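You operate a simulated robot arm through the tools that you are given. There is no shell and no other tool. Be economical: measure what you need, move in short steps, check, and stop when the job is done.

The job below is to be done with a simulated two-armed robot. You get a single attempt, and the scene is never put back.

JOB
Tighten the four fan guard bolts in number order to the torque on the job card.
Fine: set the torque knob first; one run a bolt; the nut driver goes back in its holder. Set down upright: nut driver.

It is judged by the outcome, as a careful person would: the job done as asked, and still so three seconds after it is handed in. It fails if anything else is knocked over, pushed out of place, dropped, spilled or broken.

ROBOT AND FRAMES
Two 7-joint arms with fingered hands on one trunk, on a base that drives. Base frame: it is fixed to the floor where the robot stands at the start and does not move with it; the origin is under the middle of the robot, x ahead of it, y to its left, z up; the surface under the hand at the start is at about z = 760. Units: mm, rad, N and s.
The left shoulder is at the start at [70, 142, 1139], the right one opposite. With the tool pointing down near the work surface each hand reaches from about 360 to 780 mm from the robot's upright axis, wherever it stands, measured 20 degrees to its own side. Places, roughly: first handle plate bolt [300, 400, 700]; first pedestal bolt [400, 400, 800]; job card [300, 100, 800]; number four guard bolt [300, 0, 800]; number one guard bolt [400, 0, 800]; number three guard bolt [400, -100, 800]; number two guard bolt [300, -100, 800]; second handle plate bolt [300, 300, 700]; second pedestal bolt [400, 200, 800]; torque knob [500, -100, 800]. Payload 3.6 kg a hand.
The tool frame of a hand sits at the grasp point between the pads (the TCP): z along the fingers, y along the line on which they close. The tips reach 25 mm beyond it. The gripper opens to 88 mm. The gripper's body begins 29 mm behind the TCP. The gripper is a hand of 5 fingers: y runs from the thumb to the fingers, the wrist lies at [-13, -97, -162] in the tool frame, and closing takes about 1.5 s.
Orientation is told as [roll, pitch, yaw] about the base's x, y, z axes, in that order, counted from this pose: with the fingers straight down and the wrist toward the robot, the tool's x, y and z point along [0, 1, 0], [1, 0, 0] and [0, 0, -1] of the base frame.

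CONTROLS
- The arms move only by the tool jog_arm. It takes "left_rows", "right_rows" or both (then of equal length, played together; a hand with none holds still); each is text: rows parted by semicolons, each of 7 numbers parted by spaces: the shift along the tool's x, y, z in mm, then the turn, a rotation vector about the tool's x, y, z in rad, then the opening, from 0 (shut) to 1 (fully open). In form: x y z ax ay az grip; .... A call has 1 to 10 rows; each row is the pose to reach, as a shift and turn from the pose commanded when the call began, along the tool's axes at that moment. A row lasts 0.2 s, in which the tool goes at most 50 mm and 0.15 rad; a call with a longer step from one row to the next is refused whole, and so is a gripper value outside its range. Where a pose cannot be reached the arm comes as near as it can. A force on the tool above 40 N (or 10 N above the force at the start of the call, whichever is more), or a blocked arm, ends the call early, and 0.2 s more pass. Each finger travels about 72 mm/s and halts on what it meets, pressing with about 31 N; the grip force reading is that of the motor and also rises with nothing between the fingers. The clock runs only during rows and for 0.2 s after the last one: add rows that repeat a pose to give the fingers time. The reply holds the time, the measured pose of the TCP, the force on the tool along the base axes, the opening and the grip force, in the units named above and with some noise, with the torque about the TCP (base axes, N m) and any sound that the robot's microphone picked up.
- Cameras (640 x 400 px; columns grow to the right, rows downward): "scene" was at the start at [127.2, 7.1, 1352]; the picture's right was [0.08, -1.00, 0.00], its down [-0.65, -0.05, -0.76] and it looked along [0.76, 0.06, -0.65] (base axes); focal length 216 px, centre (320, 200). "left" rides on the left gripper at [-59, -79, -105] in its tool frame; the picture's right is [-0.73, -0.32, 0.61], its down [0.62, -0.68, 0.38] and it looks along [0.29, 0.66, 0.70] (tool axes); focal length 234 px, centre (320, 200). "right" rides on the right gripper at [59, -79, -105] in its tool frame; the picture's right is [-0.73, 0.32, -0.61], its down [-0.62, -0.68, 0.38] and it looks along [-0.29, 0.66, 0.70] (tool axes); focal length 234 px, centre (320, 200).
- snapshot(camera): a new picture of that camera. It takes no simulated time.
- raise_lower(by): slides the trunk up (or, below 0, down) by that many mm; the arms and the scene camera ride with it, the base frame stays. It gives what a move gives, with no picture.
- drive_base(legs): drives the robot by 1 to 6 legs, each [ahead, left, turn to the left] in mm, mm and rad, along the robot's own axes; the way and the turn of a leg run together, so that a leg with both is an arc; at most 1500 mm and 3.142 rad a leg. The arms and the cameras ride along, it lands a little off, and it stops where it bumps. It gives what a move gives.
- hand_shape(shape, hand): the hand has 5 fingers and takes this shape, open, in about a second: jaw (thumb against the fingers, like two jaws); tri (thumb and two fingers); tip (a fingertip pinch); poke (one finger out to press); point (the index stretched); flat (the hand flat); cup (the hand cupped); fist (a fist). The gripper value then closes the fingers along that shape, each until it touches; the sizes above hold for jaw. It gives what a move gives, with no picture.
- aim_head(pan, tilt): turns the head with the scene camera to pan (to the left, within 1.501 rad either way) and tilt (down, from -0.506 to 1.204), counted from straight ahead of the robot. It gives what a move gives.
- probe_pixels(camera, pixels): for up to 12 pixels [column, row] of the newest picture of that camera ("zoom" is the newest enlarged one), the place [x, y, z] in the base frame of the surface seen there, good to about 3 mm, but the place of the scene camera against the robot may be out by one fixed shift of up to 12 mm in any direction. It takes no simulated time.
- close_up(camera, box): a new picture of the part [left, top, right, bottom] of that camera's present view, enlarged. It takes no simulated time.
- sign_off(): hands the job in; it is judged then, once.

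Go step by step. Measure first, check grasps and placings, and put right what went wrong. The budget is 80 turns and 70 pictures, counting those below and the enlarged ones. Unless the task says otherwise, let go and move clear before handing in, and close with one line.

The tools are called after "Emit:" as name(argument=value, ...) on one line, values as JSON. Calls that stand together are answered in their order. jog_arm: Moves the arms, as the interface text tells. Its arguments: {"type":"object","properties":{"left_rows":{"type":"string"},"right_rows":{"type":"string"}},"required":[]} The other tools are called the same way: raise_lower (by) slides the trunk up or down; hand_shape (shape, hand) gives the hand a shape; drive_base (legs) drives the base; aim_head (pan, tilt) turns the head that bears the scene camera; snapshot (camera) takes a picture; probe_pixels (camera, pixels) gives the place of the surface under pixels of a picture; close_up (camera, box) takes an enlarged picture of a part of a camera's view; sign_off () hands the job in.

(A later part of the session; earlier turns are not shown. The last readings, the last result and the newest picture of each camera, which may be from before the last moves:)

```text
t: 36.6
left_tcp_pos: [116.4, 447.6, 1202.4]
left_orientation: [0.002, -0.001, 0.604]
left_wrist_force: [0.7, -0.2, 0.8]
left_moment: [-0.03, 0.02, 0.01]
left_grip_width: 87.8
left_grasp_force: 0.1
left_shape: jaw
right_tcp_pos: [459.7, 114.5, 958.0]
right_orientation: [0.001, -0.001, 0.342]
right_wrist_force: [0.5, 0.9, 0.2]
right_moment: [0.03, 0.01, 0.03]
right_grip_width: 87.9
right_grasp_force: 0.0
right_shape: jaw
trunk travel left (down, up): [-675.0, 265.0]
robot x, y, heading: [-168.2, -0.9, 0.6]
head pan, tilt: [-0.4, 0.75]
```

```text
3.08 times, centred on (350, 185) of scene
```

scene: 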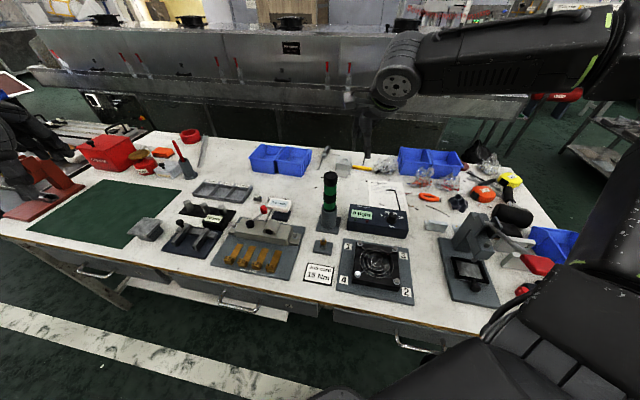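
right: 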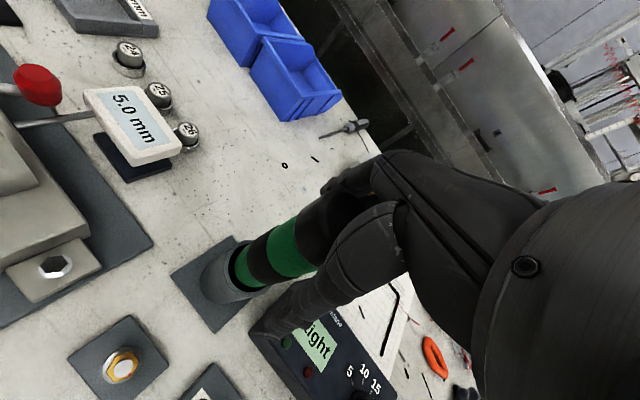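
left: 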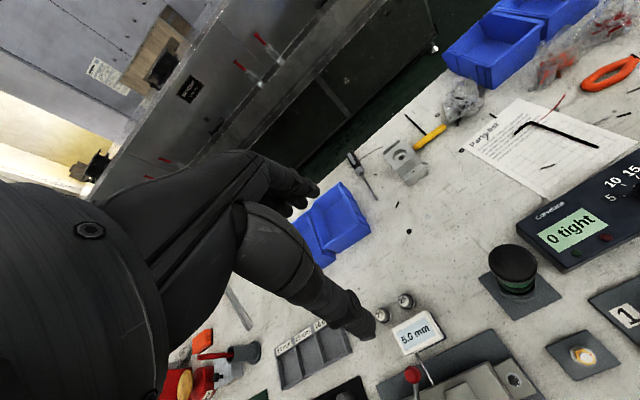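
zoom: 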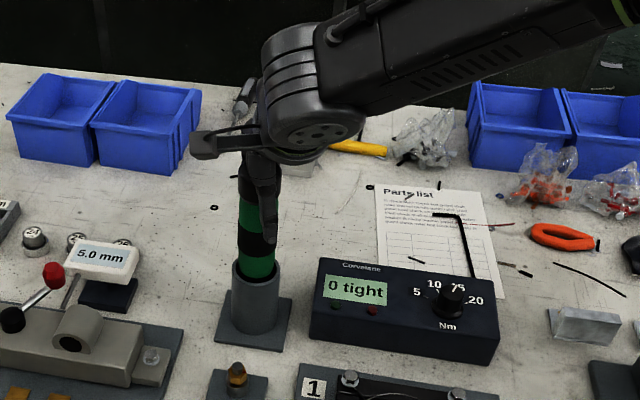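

The driver is between the jaws with no contact. Closing, then a check.

Emit:
jog_arm(right_rows="0 0 0 0 0 0 0.6;0 0 0 0 0 0 0.4;0 0 0 0 0 0 0.25;0 0 0 0 0 0 0.15;0 0 0 0 0 0 0.15;0 0 0 0 0 0 0.15")

Emit:
snapshot(camera="right")

```text
t: 38.0
left_tcp_pos: [115.6, 447.0, 1202.8]
left_orientation: [0.001, -0.001, 0.603]
left_wrist_force: [-0.4, -0.2, -0.8]
left_moment: [0.01, 0.03, -0.01]
left_grip_width: 87.9
left_grasp_force: 0.0
left_shape: jaw
right_tcp_pos: [459.8, 114.4, 959.1]
right_orientation: [0.001, 0.004, 0.341]
right_wrist_force: [0.0, 0.4, 0.1]
right_moment: [0.03, 0.01, 0.01]
right_grip_width: 31.8
right_grasp_force: 31.6
right_shape: jaw
trunk travel left (down, up): [-675.0, 265.0]
robot x, y, heading: [-165.7, -1.9, 0.601]
head pan, tilt: [-0.4, 0.75]
```

```text
36 pictures are left
```

right: 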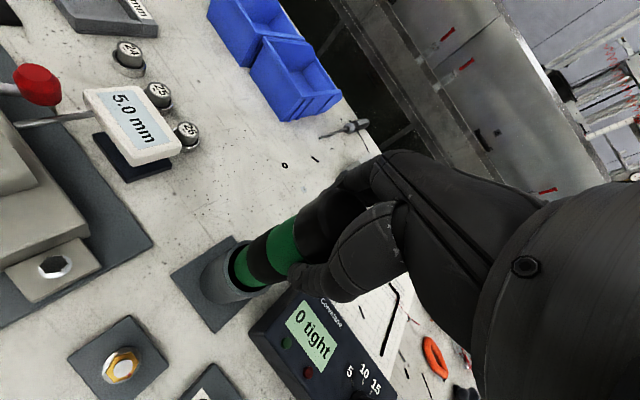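

Gripped at 31.8 mm width, 31 N. Lifting straight out of the holder.

Emit:
jog_arm(right_rows="0 0 -15 0 0 0 0.15;0 0 -35 0 0 0 0.15;0 0 -55 0 0 0 0.15;0 0 -75 0 0 0 0.15;0 0 -95 0 0 0 0.15;0 0 -115 0 0 0 0.15;0 0 -130 0 0 0 0.15")

Emit:
snapshot(camera="scene")

Emit:
snapshot(camera="right")

```text
t: 39.6
left_tcp_pos: [116.4, 447.9, 1204.1]
left_orientation: [0.0, 0.001, 0.603]
left_wrist_force: [0.4, 0.3, -0.4]
left_moment: [0.04, 0.02, 0.01]
left_grip_width: 87.9
left_grasp_force: 0.0
left_shape: jaw
right_tcp_pos: [459.8, 114.7, 1089.1]
right_orientation: [0.001, 0.001, 0.342]
right_wrist_force: [0.1, 0.1, -4.5]
right_moment: [-0.03, 0.0, 0.02]
right_grip_width: 31.7
right_grasp_force: 31.1
right_shape: jaw
trunk travel left (down, up): [-675.0, 265.0]
robot x, y, heading: [-166.2, -3.7, 0.601]
head pan, tilt: [-0.4, 0.75]
```

```text
35 pictures are left
```

scene: 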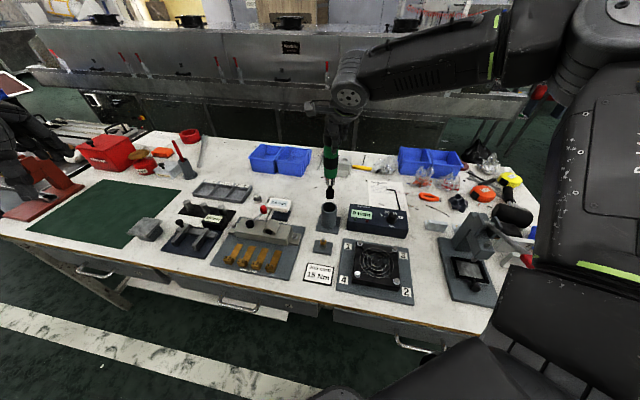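

```text
34 pictures are left
```

right: 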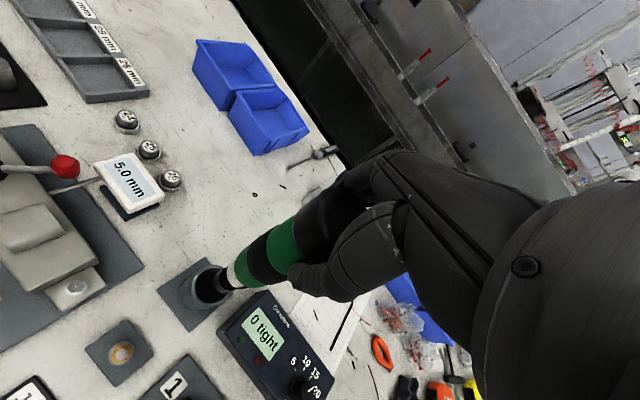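

The driver lifted clean (about 4.5 N). I'll enlarge and probe its tip for its length and tilt.

Emit:
close_up(camera="scene", box=[295, 100, 365, 240])

Emit:
probe_pixels(camera="scene", pixels=[[330, 155], [330, 165], [330, 175], [330, 182], [330, 186], [330, 190], [330, 193], [330, 196]])

Emit:
close_up(camera="right", box=[180, 200, 340, 310])

```text
2.86 times, centred on (330, 170) of scene
```

zoom: 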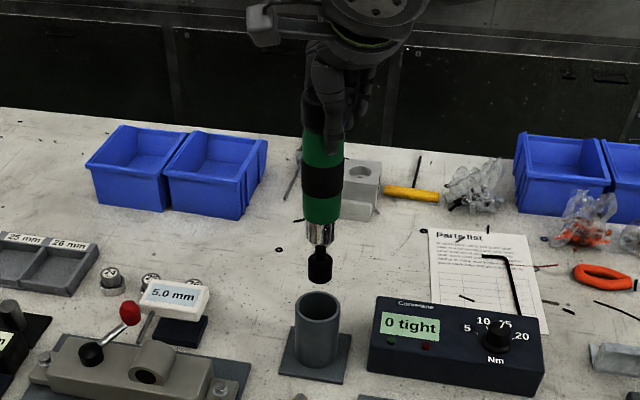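

```text
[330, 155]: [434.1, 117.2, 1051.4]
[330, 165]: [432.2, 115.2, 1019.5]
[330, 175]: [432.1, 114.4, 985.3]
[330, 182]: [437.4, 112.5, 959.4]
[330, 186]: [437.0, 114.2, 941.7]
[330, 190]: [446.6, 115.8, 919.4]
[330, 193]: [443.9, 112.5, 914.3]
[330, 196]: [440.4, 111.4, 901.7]
```

```text
3.64 times, centred on (260, 255) of right
```

zoom: 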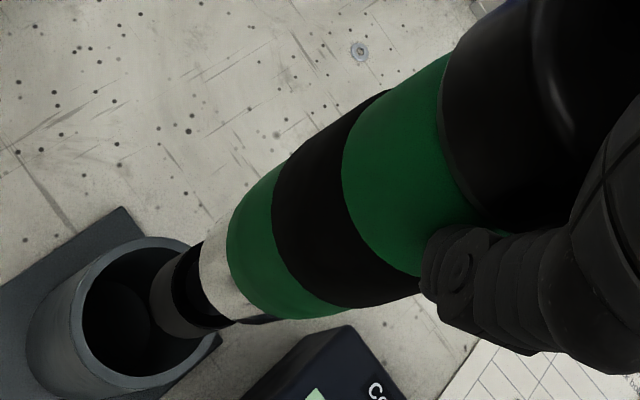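

The tip is about 190 mm below the TCP, and the axis is near vertical. I'll move over bolt 1 at (365.7, 2.5), leaving the tip about 30 mm above the head.

Emit:
jog_arm(right_rows="-12 -21 0 0 0 0 0.15;-25 -42 0 0 0 0 0.15;-37 -63 0 0 0 0 0.15;-49 -84 10 0 0 0 0.15;-62 -105 20 0 0 0 0.15;-73.9 -126.2 35 0 0 0 0.15;-73.9 -126.2 50 0 0 0 0.15;-73.9 -126.2 55 0 0 0 0.15")

Emit:
close_up(camera="scene", box=[310, 160, 430, 300])

Emit:
close_up(camera="right", box=[160, 200, 340, 320])

```text
t: 41.5
left_tcp_pos: [115.6, 447.6, 1202.5]
left_orientation: [0.001, 0.001, 0.603]
left_wrist_force: [0.0, -0.1, 0.2]
left_moment: [-0.02, 0.02, -0.03]
left_grip_width: 87.9
left_grasp_force: 0.0
left_shape: jaw
right_tcp_pos: [364.8, 0.5, 1033.9]
right_orientation: [-0.001, 0.001, 0.342]
right_wrist_force: [0.1, 1.0, -4.4]
right_moment: [-0.01, -0.03, 0.0]
right_grip_width: 31.5
right_grasp_force: 30.8
right_shape: jaw
trunk travel left (down, up): [-675.0, 265.0]
robot x, y, heading: [-166.0, 2.9, 0.602]
head pan, tilt: [-0.4, 0.75]
```

```text
2.86 times, centred on (370, 230) of scene
```

zoom: 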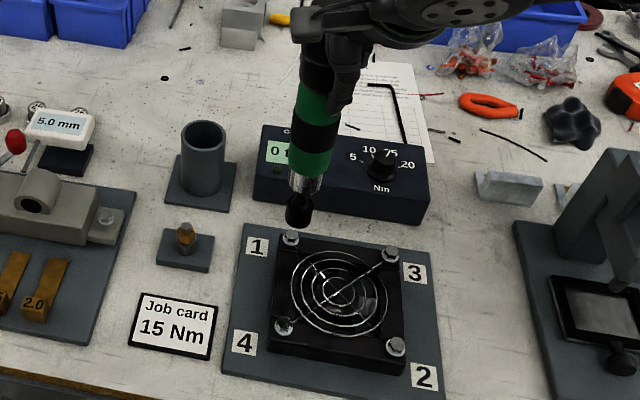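

```text
3.33 times, centred on (250, 260) of right
```

zoom: 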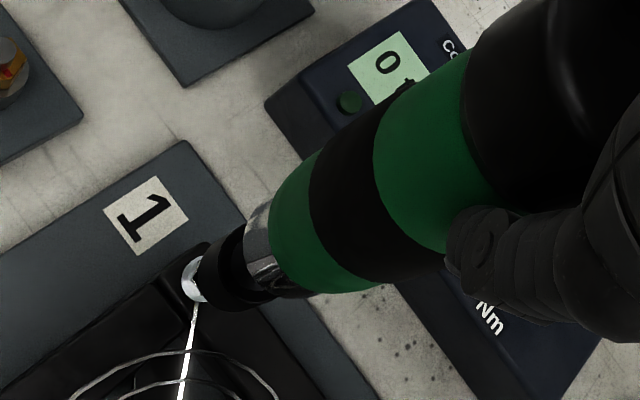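

The tip appears close over bolt 1. I'll probe socket and bolt pixels in this view to quantify the offset.

Emit:
probe_pixels(camera="zoom", pixels=[[210, 278], [220, 260], [230, 290], [225, 305], [205, 265], [240, 240], [190, 272], [188, 285], [197, 262], [245, 305], [207, 290], [260, 260]])

Emit:
close_up(camera="right", box=[190, 250, 260, 310])

```text
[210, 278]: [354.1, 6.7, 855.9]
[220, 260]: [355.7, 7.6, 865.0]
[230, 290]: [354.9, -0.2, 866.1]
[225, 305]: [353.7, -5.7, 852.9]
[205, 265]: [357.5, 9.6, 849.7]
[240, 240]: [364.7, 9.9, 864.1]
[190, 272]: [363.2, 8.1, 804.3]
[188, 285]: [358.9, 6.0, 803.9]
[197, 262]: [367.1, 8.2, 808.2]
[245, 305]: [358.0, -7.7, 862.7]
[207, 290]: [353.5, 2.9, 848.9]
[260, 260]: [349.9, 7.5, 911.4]
```

```text
6.67 times, centred on (225, 280) of right
```

zoom: 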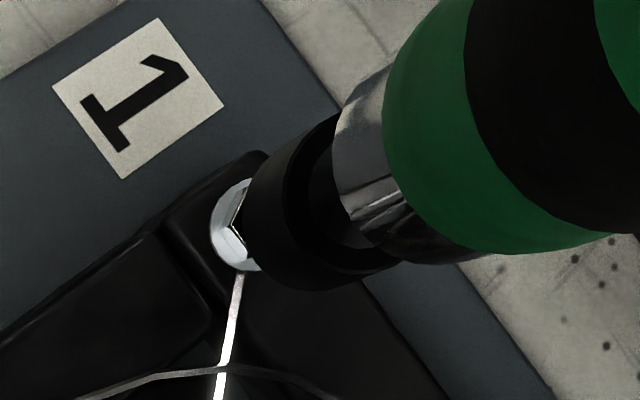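

The socket axis is at about (364,0.5) with its tip near z 847, so there's no tilt. I'll shift (+2.5,+2) and descend gently onto bolt 1.

Emit:
jog_arm(right_rows="1 3 5 0 0 0 0.15;1 3 14 0 0 0 0.15;1 3 22 0 0 0 0.15;1 3 27 0 0 0 0.15;1 3 30 0 0 0 0.15;1 3 32 0 0 0 0.15;1 3 34 0 0 0 0.15;1 3 34 0 0 0 0.15")

Emit:
close_up(camera="scene", box=[330, 210, 400, 290])

Emit:
close_up(camera="right", box=[190, 250, 260, 310])

```text
t: 43.2
left_tcp_pos: [115.8, 446.8, 1204.3]
left_orientation: [0.001, 0.0, 0.602]
left_wrist_force: [0.5, -0.2, -0.2]
left_moment: [-0.01, 0.0, 0.03]
left_grip_width: 87.5
left_grasp_force: 0.0
left_shape: jaw
right_tcp_pos: [368.4, 2.7, 1001.4]
right_orientation: [0.0, 0.001, 0.342]
right_wrist_force: [-0.2, 0.8, -3.6]
right_moment: [-0.03, 0.01, -0.02]
right_grip_width: 31.5
right_grasp_force: 31.3
right_shape: jaw
trunk travel left (down, up): [-675.0, 265.0]
robot x, y, heading: [-167.7, 1.5, 0.598]
head pan, tilt: [-0.4, 0.75]
```

```text
5.00 times, centred on (365, 250) of scene
```

zoom: 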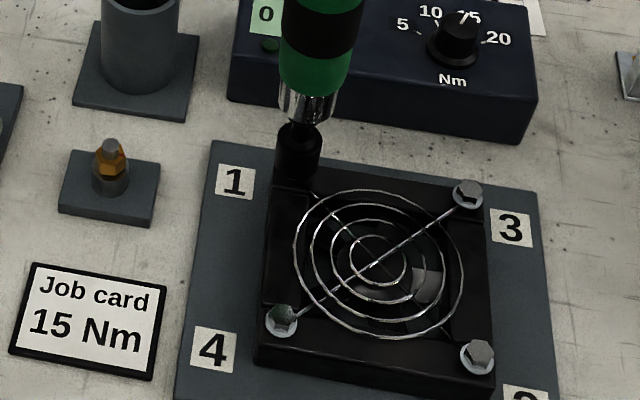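

```text
6.67 times, centred on (225, 280) of right
```

zoom: 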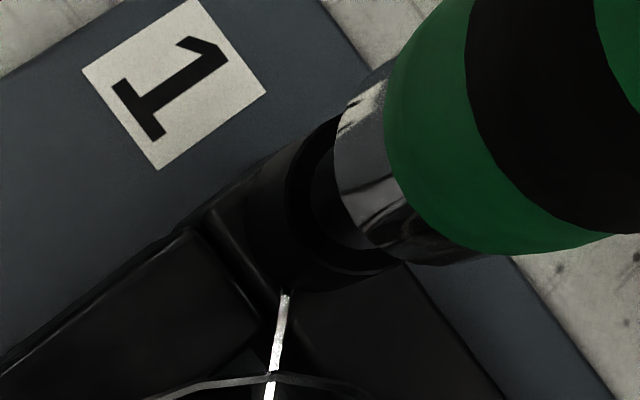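

The socket hides the bolt head and there's no contact force yet. Continuing down in small steps, watching force and sound.

Emit:
jog_arm(right_rows="0 0 1.5 0 0 0 0.15;0 0 3 0 0 0 0.15;0 0 4.5 0 0 0 0.15;0 0 6 0 0 0 0.15;0 0 7.5 0 0 0 0.15;0 0 9 0 0 0 0.15")

```text
t: 44.6
left_tcp_pos: [114.7, 447.5, 1203.3]
left_orientation: [-0.001, -0.001, 0.601]
left_wrist_force: [0.4, 0.4, -0.2]
left_moment: [-0.01, 0.01, 0.02]
left_grip_width: 87.6
left_grasp_force: 0.1
left_shape: jaw
right_tcp_pos: [367.5, 3.2, 992.1]
right_orientation: [0.0, 0.0, 0.342]
right_wrist_force: [-0.3, -0.5, 4.6]
right_moment: [0.02, 0.0, 0.02]
right_grip_width: 31.9
right_grasp_force: 30.7
right_shape: jaw
trunk travel left (down, up): [-675.0, 265.0]
robot x, y, heading: [-164.8, 0.7, 0.602]
head pan, tilt: [-0.4, 0.75]
```

Contact is just beginning (+4.6 N). Pressing a little further.

Emit:
jog_arm(right_rows="0 0 1 0 0 0 0.15;0 0 2 0 0 0 0.15;0 0 3 0 0 0 0.15;0 0 3 0 0 0 0.15;0 0 3 0 0 0 0.15")

Emit:
close_up(camera="scene", box=[330, 210, 400, 290])

```text
t: 45.9
left_tcp_pos: [113.3, 447.8, 1203.8]
left_orientation: [-0.003, -0.003, 0.602]
left_wrist_force: [-0.1, -1.3, 0.5]
left_moment: [0.0, 0.01, 0.02]
left_grip_width: 87.6
left_grasp_force: 0.2
left_shape: jaw
right_tcp_pos: [365.8, 4.9, 991.3]
right_orientation: [0.001, -0.004, 0.343]
right_wrist_force: [0.5, -0.4, 21.7]
right_moment: [0.05, -0.14, 0.0]
right_grip_width: 32.9
right_grasp_force: 31.3
right_shape: jaw
trunk travel left (down, up): [-675.0, 265.0]
robot x, y, heading: [-164.6, -3.4, 0.599]
head pan, tilt: [-0.4, 0.75]
```

```text
5.00 times, centred on (365, 250) of scene
```

zoom: 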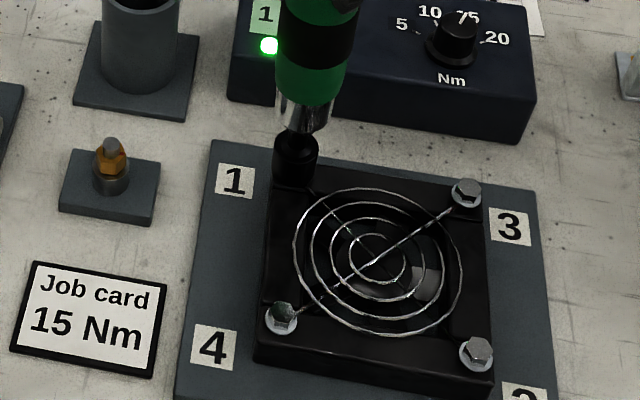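

The green lamp is lit and the display reads "1": bolt 1 ran. I'll lift straight off and move over bolt 2.

Emit:
jog_arm(right_rows="0 0 -10 0 0 0 0.15;0 0 -28 0 0 0 0.15;0 0 -45 0 0 0 0.15;-12 -26 -45 0 0 0 0.15;-25 -52 -45 0 0 0 0.15;-37 -77 -45 0 0 0 0.15;-50 -103 -45 0 0 0 0.15;-62.2 -128.9 -42 0 0 0 0.15;-62.2 -128.9 -37 0 0 0 0.15;-62.2 -128.9 -37 0 0 0 0.15")

Emit:
close_up(camera="scene", box=[330, 200, 430, 310])

Emit:
snapshot(camera="right")

```text
t: 48.0
left_tcp_pos: [116.2, 447.1, 1203.5]
left_orientation: [-0.001, -0.001, 0.602]
left_wrist_force: [-0.4, 0.4, 0.3]
left_moment: [0.02, 0.01, -0.04]
left_grip_width: 87.8
left_grasp_force: 0.0
left_shape: jaw
right_tcp_pos: [327.0, -102.3, 1049.1]
right_orientation: [0.002, 0.0, 0.343]
right_wrist_force: [0.0, 0.3, -4.2]
right_moment: [0.0, 0.04, 0.01]
right_grip_width: 32.4
right_grasp_force: 31.0
right_shape: jaw
right hand out of reach, approached as far as the arm can: row 6, 7, 8, 9, 10
trunk travel left (down, up): [-675.0, 265.0]
robot x, y, heading: [-164.4, -0.9, 0.601]
head pan, tilt: [-0.4, 0.75]
```

```text
3.64 times, centred on (380, 255) of scene
```

zoom: 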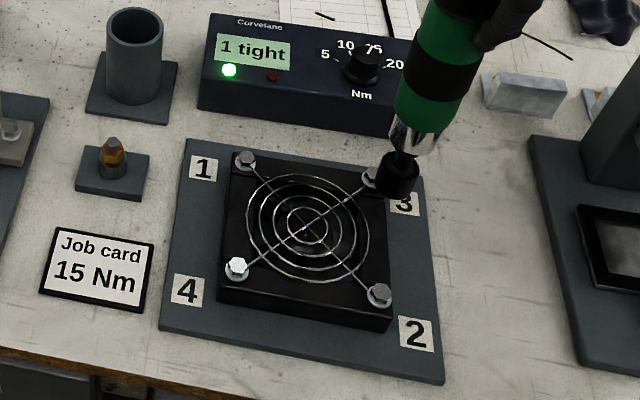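

```text
24 pictures are left
```

right: 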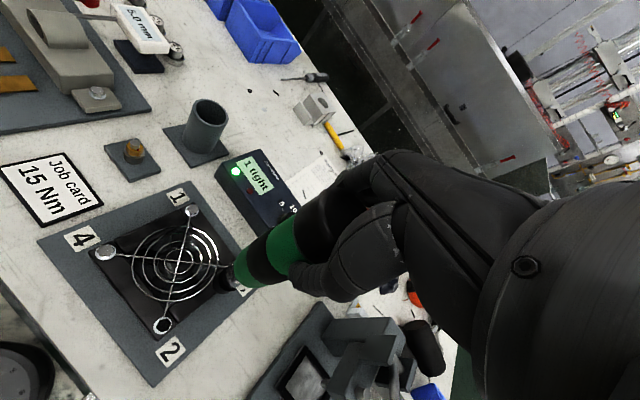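

The display says "1 tight". Bolt 2 is too close to the robot, so I'll lift and back the base 150 mm so bolts 2–4 are all comfortable.

Emit:
jog_arm(right_rows="0 0 -20 0 0 0 0.15;0 0 -40 0 0 0 0.15;0 0 -55 0 0 0 0.15")

Emit:
drive_base(legs=[[-150, 0, 0]])

```text
t: 48.9
left_tcp_pos: [115.6, 446.5, 1203.0]
left_orientation: [0.0, 0.001, 0.603]
left_wrist_force: [-0.6, -0.2, 0.4]
left_moment: [-0.03, 0.02, 0.0]
left_grip_width: 87.9
left_grasp_force: 0.1
left_shape: jaw
right_tcp_pos: [327.2, -98.8, 1103.3]
right_orientation: [0.0, 0.002, 0.342]
right_wrist_force: [-1.1, -0.2, -4.9]
right_moment: [0.0, 0.01, 0.0]
right_grip_width: 32.2
right_grasp_force: 31.0
right_shape: jaw
trunk travel left (down, up): [-675.0, 265.0]
robot x, y, heading: [-169.5, -1.0, 0.602]
head pan, tilt: [-0.4, 0.75]
```

```text
t: 50.2
left_tcp_pos: [-6.9, 362.0, 1203.0]
left_orientation: [0.0, 0.001, 0.601]
left_wrist_force: [1.1, 0.1, -0.4]
left_moment: [0.04, 0.0, 0.02]
left_grip_width: 87.9
left_grasp_force: 0.0
left_shape: jaw
right_tcp_pos: [204.3, -182.4, 1102.1]
right_orientation: [0.001, 0.004, 0.34]
right_wrist_force: [0.7, -0.5, -4.9]
right_moment: [-0.04, 0.01, -0.01]
right_grip_width: 32.2
right_grasp_force: 30.8
right_shape: jaw
trunk travel left (down, up): [-675.0, 265.0]
robot x, y, heading: [-292.3, -86.3, 0.6]
head pan, tilt: [-0.4, 0.75]
```

Now I'll move over bolt 2 with the tip about 30 mm above it.

Emit:
jog_arm(right_rows="15 22 0 0 0 0 0.15;30 44 5 0 0 0 0.15;45 66 20 0 0 0 0.15;58.3 86.6 40 0 0 0 0.15;58.3 86.6 60 0 0 0 0.15;58.3 86.6 74 0 0 0 0.15;58.3 86.6 74 0 0 0 0.15")

Emit:
close_up(camera="right", box=[170, 220, 290, 320])

Emit:
snapshot(camera="scene")

```text
t: 51.8
left_tcp_pos: [-8.0, 364.1, 1203.3]
left_orientation: [0.002, 0.001, 0.603]
left_wrist_force: [0.1, -0.5, -0.1]
left_moment: [0.02, 0.0, 0.01]
left_grip_width: 87.5
left_grasp_force: 0.2
left_shape: jaw
right_tcp_pos: [265.4, -99.0, 1028.1]
right_orientation: [-0.001, 0.001, 0.343]
right_wrist_force: [1.0, 0.4, -4.4]
right_moment: [-0.02, 0.03, -0.01]
right_grip_width: 32.2
right_grasp_force: 31.3
right_shape: jaw
trunk travel left (down, up): [-675.0, 265.0]
robot x, y, heading: [-291.8, -87.2, 0.601]
head pan, tilt: [-0.4, 0.75]
```

```text
4.00 times, centred on (230, 270) of right
```

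zoom: 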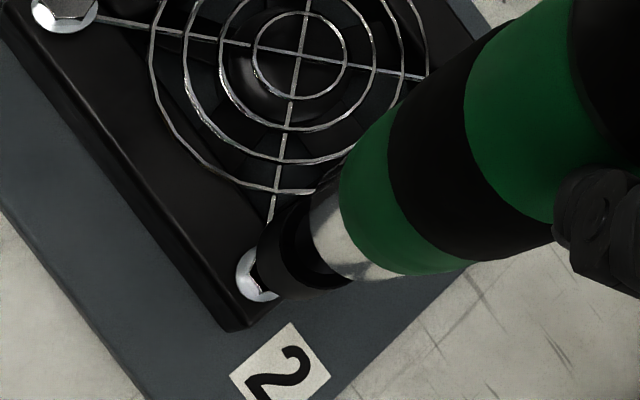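

```text
22 pictures are left
```

scene: 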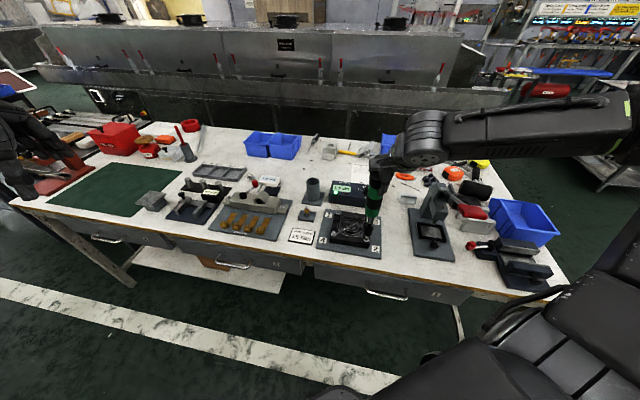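

Alignment over bolt 2 looks like bolt 1 did before its small correction. Applying the same shift and descending to just above contact.

Emit:
jog_arm(right_rows="0.4 2.6 6 0 0 0 0.15;0.4 2.6 14 0 0 0 0.15;0.4 2.6 20 0 0 0 0.15;0.4 2.6 25 0 0 0 0.15;0.4 2.6 29 0 0 0 0.15;0.4 2.6 31 0 0 0 0.15;0.4 2.6 31 0 0 0 0.15")

Emit:
close_up(camera="right", box=[190, 240, 270, 310])

```text
t: 53.4
left_tcp_pos: [-12.5, 362.4, 1204.6]
left_orientation: [-0.002, -0.002, 0.603]
left_wrist_force: [0.0, -0.2, -0.1]
left_moment: [0.01, 0.01, 0.0]
left_grip_width: 88.1
left_grasp_force: 0.1
left_shape: jaw
right_tcp_pos: [265.6, -98.8, 1002.3]
right_orientation: [0.002, -0.006, 0.343]
right_wrist_force: [2.7, -0.2, 32.3]
right_moment: [0.1, -0.28, -0.03]
right_grip_width: 33.8
right_grasp_force: 31.3
right_shape: jaw
trunk travel left (down, up): [-675.0, 265.0]
robot x, y, heading: [-295.1, -85.8, 0.599]
head pan, tilt: [-0.4, 0.75]
```

```text
5.71 times, centred on (230, 275) of right
```

zoom: 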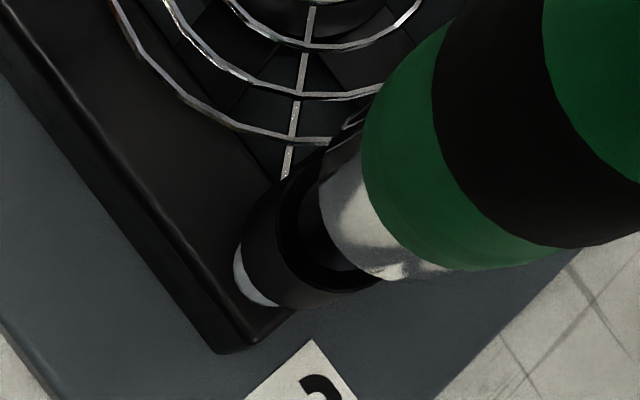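

Resistance came early, at z≈1002 with 32 N, so the socket is probably resting on the head edge with the washer visible at lower left. I'll back off a bit and check the display lamp.

Emit:
jog_arm(right_rows="0 0 -4 0 0 0 0.15;0 0 -10 0 0 0 0.15;-0.7 -2 -16 0 0 0 0.15;-0.7 -2 -16 0 0 0 0.15")

Emit:
close_up(camera="scene", box=[310, 165, 410, 265])

Emit:
close_up(camera="right", box=[190, 240, 270, 310])

```text
t: 54.4
left_tcp_pos: [-8.5, 362.7, 1203.2]
left_orientation: [-0.001, 0.001, 0.602]
left_wrist_force: [0.3, -0.6, 0.0]
left_moment: [0.01, -0.01, -0.01]
left_grip_width: 87.7
left_grasp_force: 0.1
left_shape: jaw
right_tcp_pos: [267.1, -99.2, 1013.5]
right_orientation: [0.0, 0.004, 0.341]
right_wrist_force: [0.0, -0.4, -4.9]
right_moment: [-0.04, -0.01, -0.02]
right_grip_width: 33.0
right_grasp_force: 31.4
right_shape: jaw
trunk travel left (down, up): [-675.0, 265.0]
robot x, y, heading: [-292.2, -84.0, 0.603]
head pan, tilt: [-0.4, 0.75]
```

```text
4.00 times, centred on (360, 215) of scene
```

zoom: 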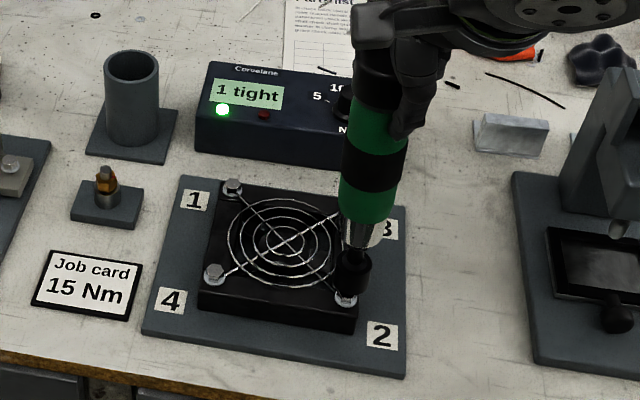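

```text
5.71 times, centred on (230, 275) of right
```

zoom: 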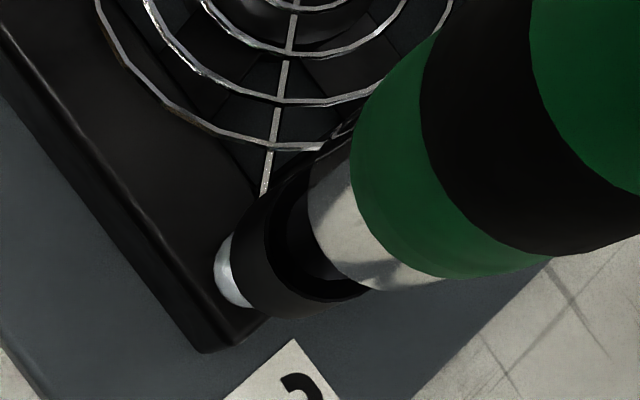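

Still "1 tight", no fault lamp. I'll probe the socket silhouette and the visible washer/head to fix the lateral error.

Emit:
probe_pixels(camera="zoom", pixels=[[250, 205], [238, 235], [240, 255], [248, 285], [265, 310], [300, 312], [275, 175], [255, 240], [270, 290], [225, 275], [240, 300], [222, 250]])

Emit:
probe_pixels(camera="scene", pixels=[[361, 209], [366, 210], [371, 210], [369, 230], [366, 238], [368, 234], [326, 233], [338, 212]])

```text
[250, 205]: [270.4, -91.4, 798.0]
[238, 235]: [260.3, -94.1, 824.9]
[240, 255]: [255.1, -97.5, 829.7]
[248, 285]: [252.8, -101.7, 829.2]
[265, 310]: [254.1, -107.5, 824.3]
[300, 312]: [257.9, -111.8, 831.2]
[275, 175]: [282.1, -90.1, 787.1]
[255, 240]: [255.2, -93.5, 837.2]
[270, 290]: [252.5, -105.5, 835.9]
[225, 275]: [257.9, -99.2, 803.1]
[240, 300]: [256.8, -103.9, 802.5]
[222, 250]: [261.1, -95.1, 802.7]
```

```text
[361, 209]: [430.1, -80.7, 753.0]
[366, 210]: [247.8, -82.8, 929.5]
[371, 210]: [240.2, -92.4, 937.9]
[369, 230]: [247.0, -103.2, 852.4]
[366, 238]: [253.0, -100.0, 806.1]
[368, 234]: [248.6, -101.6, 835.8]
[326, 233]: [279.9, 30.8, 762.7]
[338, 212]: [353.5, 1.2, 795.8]
```

The probes show the driver tilted slightly in the grip during that push: the tip is about 5 mm toward −y while the TCP is over the bolt. I'll counter-tilt the hand to straighten the driver and re-measure.

Emit:
jog_arm(right_rows="0 0.5 0 -0.017 0.024 0 0.15;0 0.8 0 -0.017 0.024 0 0.15;0 0.8 0 -0.017 0.024 0 0.15")

Emit:
close_up(camera="right", box=[190, 240, 270, 310])

Emit:
probe_pixels(camera="zoom", pixels=[[240, 225], [238, 235], [240, 255], [248, 285], [265, 310], [300, 312], [250, 215], [255, 240], [270, 290], [225, 275], [230, 290], [285, 314]])

```text
t: 55.2
left_tcp_pos: [-7.0, 363.3, 1202.8]
left_orientation: [0.0, 0.0, 0.602]
left_wrist_force: [0.0, 0.1, 0.5]
left_moment: [0.01, 0.03, -0.03]
left_grip_width: 87.5
left_grasp_force: 0.0
left_shape: jaw
right_tcp_pos: [268.0, -100.0, 1013.0]
right_orientation: [0.024, -0.016, 0.341]
right_wrist_force: [-0.4, 0.1, -4.2]
right_moment: [-0.03, -0.02, -0.02]
right_grip_width: 32.7
right_grasp_force: 31.0
right_shape: jaw
trunk travel left (down, up): [-675.0, 265.0]
robot x, y, heading: [-295.5, -83.1, 0.599]
head pan, tilt: [-0.4, 0.75]
```

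```text
5.71 times, centred on (230, 275) of right
```

zoom: 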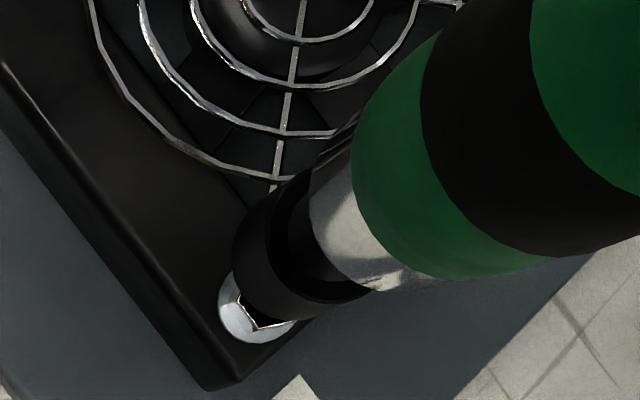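

```text
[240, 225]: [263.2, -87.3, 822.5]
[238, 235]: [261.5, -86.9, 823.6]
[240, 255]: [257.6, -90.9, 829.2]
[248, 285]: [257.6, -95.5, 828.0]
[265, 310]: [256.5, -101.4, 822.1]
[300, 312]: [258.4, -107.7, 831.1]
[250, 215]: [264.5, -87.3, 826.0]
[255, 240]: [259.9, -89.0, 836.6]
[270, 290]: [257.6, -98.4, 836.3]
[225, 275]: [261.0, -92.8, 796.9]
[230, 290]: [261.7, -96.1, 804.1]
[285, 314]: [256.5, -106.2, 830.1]
```

Now the head and washer of bolt 2 show at lower left, so the tip sits too far the other way. I'll probe the washer and head directly in this view.

Emit:
probe_pixels(camera="zoom", pixels=[[222, 300], [225, 285], [230, 325], [245, 338], [265, 338], [290, 327], [245, 308], [255, 322], [280, 322], [238, 300], [234, 280], [262, 325]])

```text
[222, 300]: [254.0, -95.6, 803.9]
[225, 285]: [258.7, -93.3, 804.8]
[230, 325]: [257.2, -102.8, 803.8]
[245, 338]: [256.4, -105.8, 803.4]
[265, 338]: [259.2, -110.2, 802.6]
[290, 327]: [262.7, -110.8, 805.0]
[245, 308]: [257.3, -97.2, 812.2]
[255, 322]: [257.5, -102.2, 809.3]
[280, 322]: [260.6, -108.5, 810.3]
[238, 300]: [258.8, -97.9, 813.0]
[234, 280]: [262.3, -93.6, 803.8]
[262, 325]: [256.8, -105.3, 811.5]
```

The hand-camera cues disagree by a few mm sideways. A tight scene close-up will give the left-right offset from a second direction.

Emit:
close_up(camera="scene", box=[335, 190, 395, 260])

Emit:
probe_pixels(camera="zoom", pixels=[[320, 200], [310, 200], [330, 200], [320, 220], [320, 240], [320, 260], [310, 270], [300, 280], [320, 280], [330, 280], [320, 290], [310, 290]])

```text
5.71 times, centred on (365, 225) of scene
```

zoom: 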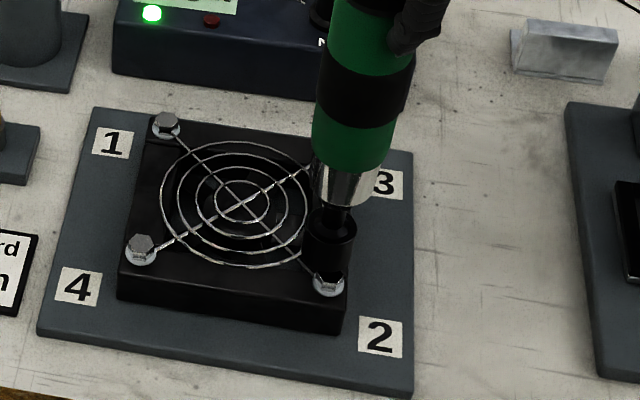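

```text
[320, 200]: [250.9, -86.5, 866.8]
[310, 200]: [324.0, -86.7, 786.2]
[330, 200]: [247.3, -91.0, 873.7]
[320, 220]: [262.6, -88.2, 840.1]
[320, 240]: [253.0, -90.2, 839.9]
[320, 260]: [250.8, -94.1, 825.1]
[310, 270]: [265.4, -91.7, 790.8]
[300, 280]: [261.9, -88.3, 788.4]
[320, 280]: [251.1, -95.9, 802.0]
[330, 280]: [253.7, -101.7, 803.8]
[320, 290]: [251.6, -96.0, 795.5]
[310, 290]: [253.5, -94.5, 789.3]
```

The scene view shows bolt 2 about 3 mm to the right (−y) of the socket's drop line, with depth fine. I'll shift −3 mm in y and descend slowly.

Emit:
jog_arm(right_rows="-3 -0.7 0 0 0 0 0.15;-3 -0.7 4 0 0 0 0.15;-3 -0.7 7 0 0 0 0.15;-3 -0.7 9 0 0 0 0.15;-3 -0.7 11 0 0 0 0.15;-3 -0.7 13 0 0 0 0.15;-3 -0.7 15 0 0 0 0.15")

```text
t: 56.8
left_tcp_pos: [-12.4, 362.2, 1204.2]
left_orientation: [-0.001, -0.002, 0.602]
left_wrist_force: [-0.5, 0.4, -0.3]
left_moment: [-0.01, -0.04, 0.0]
left_grip_width: 87.6
left_grasp_force: 0.1
left_shape: jaw
right_tcp_pos: [265.8, -100.9, 1002.5]
right_orientation: [0.026, -0.024, 0.342]
right_wrist_force: [1.7, -0.8, 28.1]
right_moment: [0.07, -0.26, 0.01]
right_grip_width: 34.1
right_grasp_force: 30.8
right_shape: jaw
trunk travel left (down, up): [-675.0, 265.0]
robot x, y, heading: [-288.8, -83.6, 0.597]
head pan, tilt: [-0.4, 0.75]
```

Still landing on top of the head at z≈1002. That looks like a hex-phase mismatch, so I'll relax the push to about 10 N and rotate slowly to let it drop in.

Emit:
jog_arm(right_rows="0 0 -2.5 0 0 0 0.15;0 0 -2.5 0 0 0.08 0.15;0 0 -2.5 0 0 0.16 0.15;0 0 -2.5 0 0 0.24 0.15;0 0 -2.5 0 0 0.32 0.15;0 0 -2.5 0 0 0.40 0.15;0 0 -2.5 0 0 0.48 0.15;0 0 -2.5 0 0 0.56 0.15")

Emit:
close_up(camera="scene", box=[315, 190, 395, 260])

Emit:
close_up(camera="right", box=[190, 240, 270, 310])

```text
t: 58.6
left_tcp_pos: [-10.5, 363.3, 1203.8]
left_orientation: [-0.003, -0.002, 0.602]
left_wrist_force: [-0.2, -0.3, 0.0]
left_moment: [0.0, -0.01, 0.0]
left_grip_width: 87.5
left_grasp_force: 0.1
left_shape: jaw
right_tcp_pos: [264.6, -103.0, 1001.1]
right_orientation: [0.029, -0.004, -0.221]
right_wrist_force: [2.3, -1.1, 19.4]
right_moment: [-0.1, -0.28, 0.1]
right_grip_width: 33.9
right_grasp_force: 31.4
right_shape: jaw
trunk travel left (down, up): [-675.0, 265.0]
robot x, y, heading: [-290.0, -88.1, 0.6]
head pan, tilt: [-0.4, 0.75]
```

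```text
5.71 times, centred on (355, 225) of scene
```

zoom: 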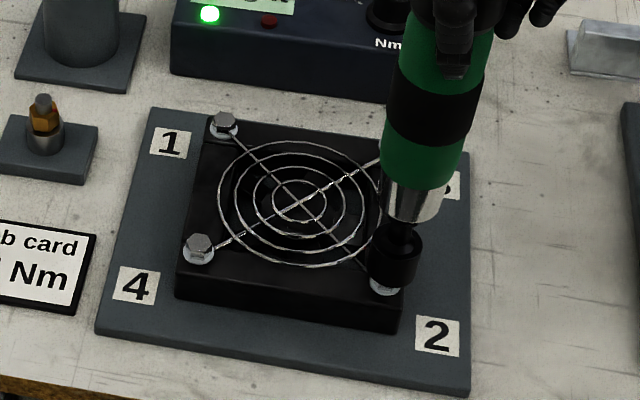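

```text
5.71 times, centred on (230, 275) of right
```

zoom: 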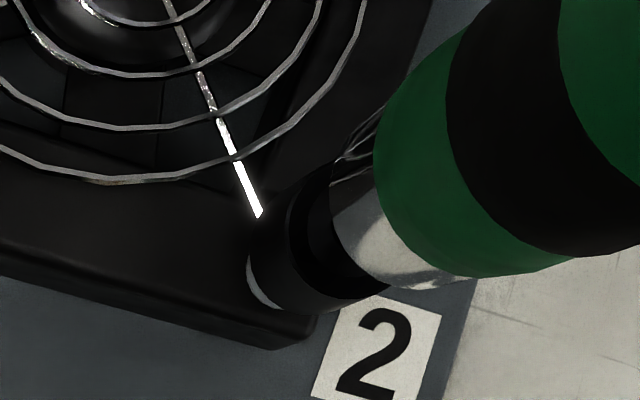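

No drop. Rotation also changed the effective tilt, so I'll undo it, lift 14 mm and take high-zoom looks at tip versus head from both cameras.

Emit:
jog_arm(right_rows="0 0 -6 0 0 -0.1 0.15;0 0 -12 0 0 -0.24 0.15;0 0 -14 0 0 -0.38 0.15;0 0 -14 0 0 -0.5 0.15;0 0 -14 0 0 -0.56 0.15;0 0 -14 0 0 -0.56 0.15")

Emit:
close_up(camera="scene", box=[350, 215, 386, 250])

Emit:
close_up(camera="right", box=[200, 250, 260, 310])

```text
t: 60.0
left_tcp_pos: [-7.1, 362.3, 1203.7]
left_orientation: [-0.001, 0.002, 0.602]
left_wrist_force: [-1.0, -0.3, -0.3]
left_moment: [0.0, 0.03, 0.01]
left_grip_width: 87.9
left_grasp_force: 0.0
left_shape: jaw
right_tcp_pos: [267.5, -102.8, 1014.1]
right_orientation: [0.025, -0.014, 0.342]
right_wrist_force: [-0.8, -0.2, -3.9]
right_moment: [-0.02, 0.05, 0.0]
right_grip_width: 33.0
right_grasp_force: 30.7
right_shape: jaw
trunk travel left (down, up): [-675.0, 265.0]
robot x, y, heading: [-292.6, -88.3, 0.601]
head pan, tilt: [-0.4, 0.75]
```

```text
11.43 times, centred on (368, 232) of scene
```

zoom: 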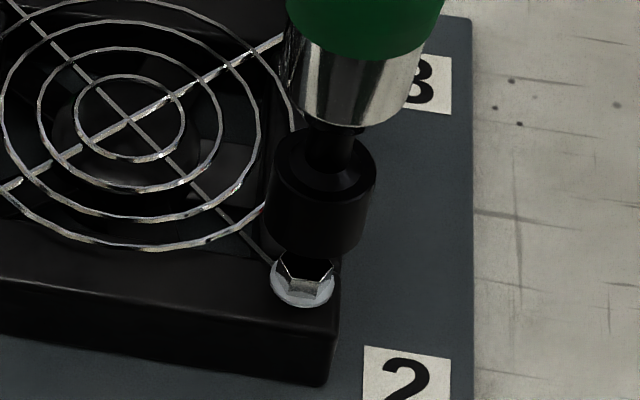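

```text
6.67 times, centred on (230, 280) of right
```

zoom: 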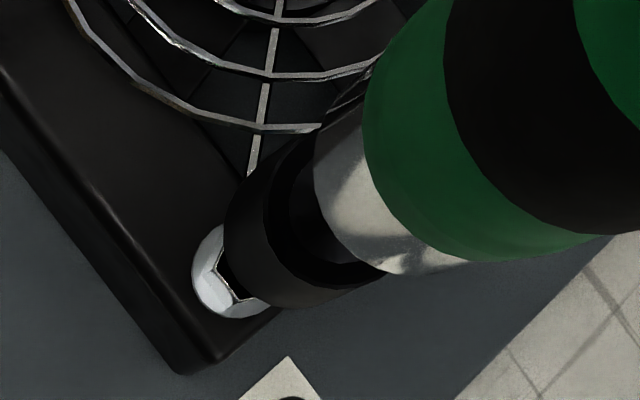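

The sharp scene view shows the socket is about 27 mm wide and its drop line lands behind (+x) the head by about 6 mm. That matches the contact torque, so I'll shift about (−5.5,−1.2) and re-look.

Emit:
jog_arm(right_rows="0.4 -3 0 0 0 0 0.15;0.7 -5.6 0 0 0 0 0.15;0.7 -5.6 0 0 0 0 0.15")

Emit:
close_up(camera="scene", box=[350, 215, 386, 250])

```text
t: 60.8
left_tcp_pos: [-8.0, 362.0, 1204.3]
left_orientation: [0.001, 0.001, 0.602]
left_wrist_force: [0.2, 0.4, 0.2]
left_moment: [-0.03, -0.03, -0.02]
left_grip_width: 88.0
left_grasp_force: 0.0
left_shape: jaw
right_tcp_pos: [262.3, -103.7, 1014.3]
right_orientation: [0.025, -0.017, 0.343]
right_wrist_force: [0.6, -0.3, -4.5]
right_moment: [-0.01, -0.01, 0.0]
right_grip_width: 32.6
right_grasp_force: 30.6
right_shape: jaw
trunk travel left (down, up): [-675.0, 265.0]
robot x, y, heading: [-290.0, -90.6, 0.601]
head pan, tilt: [-0.4, 0.75]
```

```text
11.43 times, centred on (368, 232) of scene
```

zoom: 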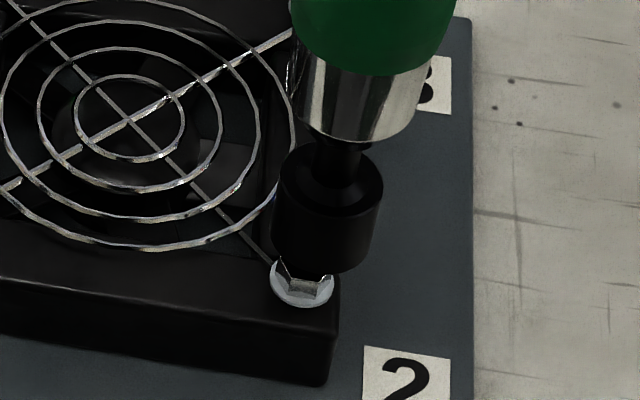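

Now the head sits about 1.7 mm left and a touch nearer than the drop point. Correcting (−1.8,+1.4) and descending slowly.

Emit:
jog_arm(right_rows="1.9 -1.2 0 0 0 0 0.15;1.9 -1.2 4 0 0 0 0.15;1.9 -1.2 7 0 0 0 0.15;1.9 -1.2 9 0 0 0 0.15;1.9 -1.2 11 0 0 0 0.15;1.9 -1.2 12.5 0 0 0 0.15;1.9 -1.2 13.5 0 0 0 0.15")

```text
t: 62.4
left_tcp_pos: [-7.0, 362.8, 1203.4]
left_orientation: [-0.001, 0.001, 0.602]
left_wrist_force: [0.0, 0.1, 0.7]
left_moment: [0.0, -0.01, 0.02]
left_grip_width: 87.8
left_grasp_force: 0.0
left_shape: jaw
right_tcp_pos: [261.2, -100.2, 1001.0]
right_orientation: [0.025, -0.015, 0.342]
right_wrist_force: [-0.2, 0.3, -4.0]
right_moment: [0.02, 0.05, -0.03]
right_grip_width: 32.5
right_grasp_force: 31.0
right_shape: jaw
trunk travel left (down, up): [-675.0, 265.0]
robot x, y, heading: [-291.5, -89.8, 0.6]
head pan, tilt: [-0.4, 0.75]
```

No resistance at z=1001: the socket is passing over the head. Pressing down to seat and run.

Emit:
jog_arm(right_rows="0 0 2 0 0 0 0.15;0 0 4 0 0 0 0.15;0 0 6 0 0 0 0.15;0 0 7 0 0 0 0.15;0 0 8 0 0 0 0.15;0 0 8 0 0 0 0.15")

```text
t: 63.8
left_tcp_pos: [-8.2, 362.5, 1203.2]
left_orientation: [-0.001, -0.002, 0.603]
left_wrist_force: [0.2, 0.2, 0.0]
left_moment: [0.01, 0.01, -0.01]
left_grip_width: 87.7
left_grasp_force: 0.0
left_shape: jaw
right_tcp_pos: [260.3, -103.2, 992.1]
right_orientation: [0.026, -0.015, 0.343]
right_wrist_force: [0.3, 0.0, -1.0]
right_moment: [0.0, 0.01, 0.0]
right_grip_width: 32.9
right_grasp_force: 30.8
right_shape: jaw
trunk travel left (down, up): [-675.0, 265.0]
robot x, y, heading: [-295.8, -83.7, 0.599]
head pan, tilt: [-0.4, 0.75]
```

Seated at z 992, the same as bolt 1. Pressing 3–4 mm more.

Emit:
jog_arm(right_rows="0 0 1 0 0 0 0.15;0 0 2 0 0 0 0.15;0 0 3 0 0 0 0.15;0 0 3.5 0 0 0 0.15;0 0 3.5 0 0 0 0.15;0 0 3.5 0 0 0 0.15")

Emit:
close_up(camera="scene", box=[310, 170, 400, 260])

```text
t: 65.2
left_tcp_pos: [-9.9, 362.1, 1204.8]
left_orientation: [0.0, -0.001, 0.602]
left_wrist_force: [0.0, -0.5, -0.1]
left_moment: [0.03, 0.01, -0.03]
left_grip_width: 87.9
left_grasp_force: 0.0
left_shape: jaw
right_tcp_pos: [259.1, -102.3, 991.3]
right_orientation: [0.026, -0.018, 0.343]
right_wrist_force: [-0.1, -0.7, 8.4]
right_moment: [0.02, -0.05, 0.0]
right_grip_width: 33.0
right_grasp_force: 31.0
right_shape: jaw
trunk travel left (down, up): [-675.0, 265.0]
robot x, y, heading: [-290.7, -85.8, 0.602]
head pan, tilt: [-0.4, 0.75]
```

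```text
4.44 times, centred on (355, 215) of scene
```

zoom: 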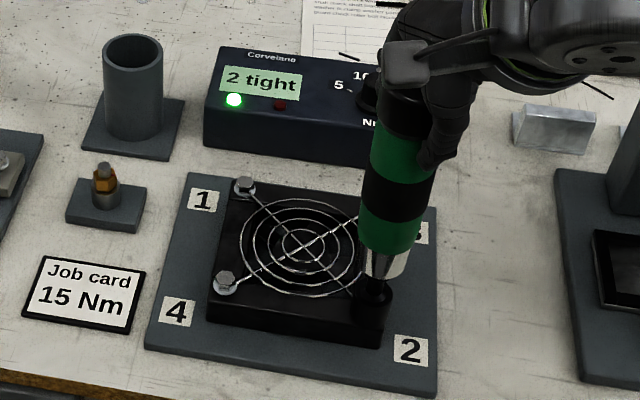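

"2 tight". Lifting and moving +101.5 mm in x over bolt 3, stopping about 12 mm above the head.

Emit:
jog_arm(right_rows="0 0 -12 0 0 0 0.15;0 0 -30 0 0 0 0.15;0 0 -42 0 0 0 0.15;-8 22 -42 0 0 0 0.15;-16 45 -42 0 0 0 0.15;-24 68 -41 0 0 0 0.15;-31 86 -40.5 0 0 0 0.15;-34.6 95.4 -40.4 0 0 0 0.15;-34.6 95.4 -25 0 0 0 0.15;-34.6 95.4 -24 0 0 0 0.15")

Emit:
close_up(camera="scene", box=[345, 185, 390, 230])

```text
t: 67.4
left_tcp_pos: [-7.5, 362.3, 1203.4]
left_orientation: [-0.001, -0.001, 0.602]
left_wrist_force: [-0.2, -0.3, -0.7]
left_moment: [-0.04, -0.01, -0.03]
left_grip_width: 87.9
left_grasp_force: 0.0
left_shape: jaw
right_tcp_pos: [362.8, -103.8, 1014.4]
right_orientation: [0.025, -0.015, 0.343]
right_wrist_force: [0.4, 0.1, -4.8]
right_moment: [-0.03, 0.0, -0.01]
right_grip_width: 32.7
right_grasp_force: 31.1
right_shape: jaw
trunk travel left (down, up): [-675.0, 265.0]
robot x, y, heading: [-289.0, -87.7, 0.605]
head pan, tilt: [-0.4, 0.75]
```

```text
8.89 times, centred on (368, 208) of scene
```

zoom: 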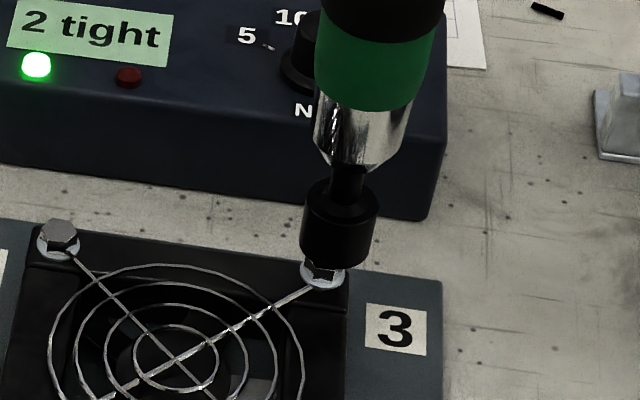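

Bolt 3's head is about 3 mm left (+y) of the drop line, depth good. Correcting (+0.3,+2.6) and descending.

Emit:
jog_arm(right_rows="2.35 1.15 0 0 0 0 0.15;2.35 1.15 4 0 0 0 0.15;2.35 1.15 7 0 0 0 0.15;2.35 1.15 9 0 0 0 0.15;2.35 1.15 11 0 0 0 0.15;2.35 1.15 12.5 0 0 0 0.15;2.35 1.15 13.5 0 0 0 0.15")

```text
t: 69.0
left_tcp_pos: [-8.3, 363.5, 1203.1]
left_orientation: [0.001, 0.002, 0.603]
left_wrist_force: [0.2, -0.5, 0.4]
left_moment: [0.0, -0.01, 0.0]
left_grip_width: 87.6
left_grasp_force: 0.0
left_shape: jaw
right_tcp_pos: [362.3, -99.7, 1001.4]
right_orientation: [0.025, -0.014, 0.341]
right_wrist_force: [-0.3, 0.5, -5.2]
right_moment: [0.01, 0.01, -0.02]
right_grip_width: 32.4
right_grasp_force: 30.9
right_shape: jaw
trunk travel left (down, up): [-675.0, 265.0]
robot x, y, heading: [-292.2, -83.4, 0.604]
head pan, tilt: [-0.4, 0.75]
```

The socket passed over the head freely again. I'll seat and press to run bolt 3.

Emit:
jog_arm(right_rows="0 0 2 0 0 0 0.15;0 0 4 0 0 0 0.15;0 0 6 0 0 0 0.15;0 0 8 0 0 0 0.15;0 0 9.5 0 0 0 0.15;0 0 10.5 0 0 0 0.15;0 0 11.5 0 0 0 0.15;0 0 11.5 0 0 0 0.15;0 0 11.5 0 0 0 0.15;0 0 11.5 0 0 0 0.15")

Emit:
close_up(camera="scene", box=[310, 170, 400, 260])

```text
t: 71.2
left_tcp_pos: [-10.6, 362.7, 1204.0]
left_orientation: [0.0, 0.001, 0.603]
left_wrist_force: [-0.4, 0.1, -0.3]
left_moment: [0.04, 0.03, 0.0]
left_grip_width: 87.6
left_grasp_force: 0.1
left_shape: jaw
right_tcp_pos: [360.6, -100.3, 990.8]
right_orientation: [0.023, -0.018, 0.341]
right_wrist_force: [-0.3, -0.4, 9.0]
right_moment: [0.05, -0.1, 0.0]
right_grip_width: 32.8
right_grasp_force: 31.0
right_shape: jaw
trunk travel left (down, up): [-675.0, 265.0]
robot x, y, heading: [-285.9, -87.3, 0.596]
head pan, tilt: [-0.4, 0.75]
```

```text
4.44 times, centred on (355, 215) of scene
```

zoom: 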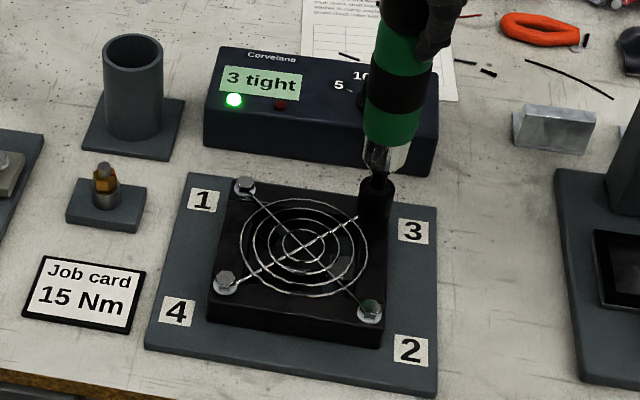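

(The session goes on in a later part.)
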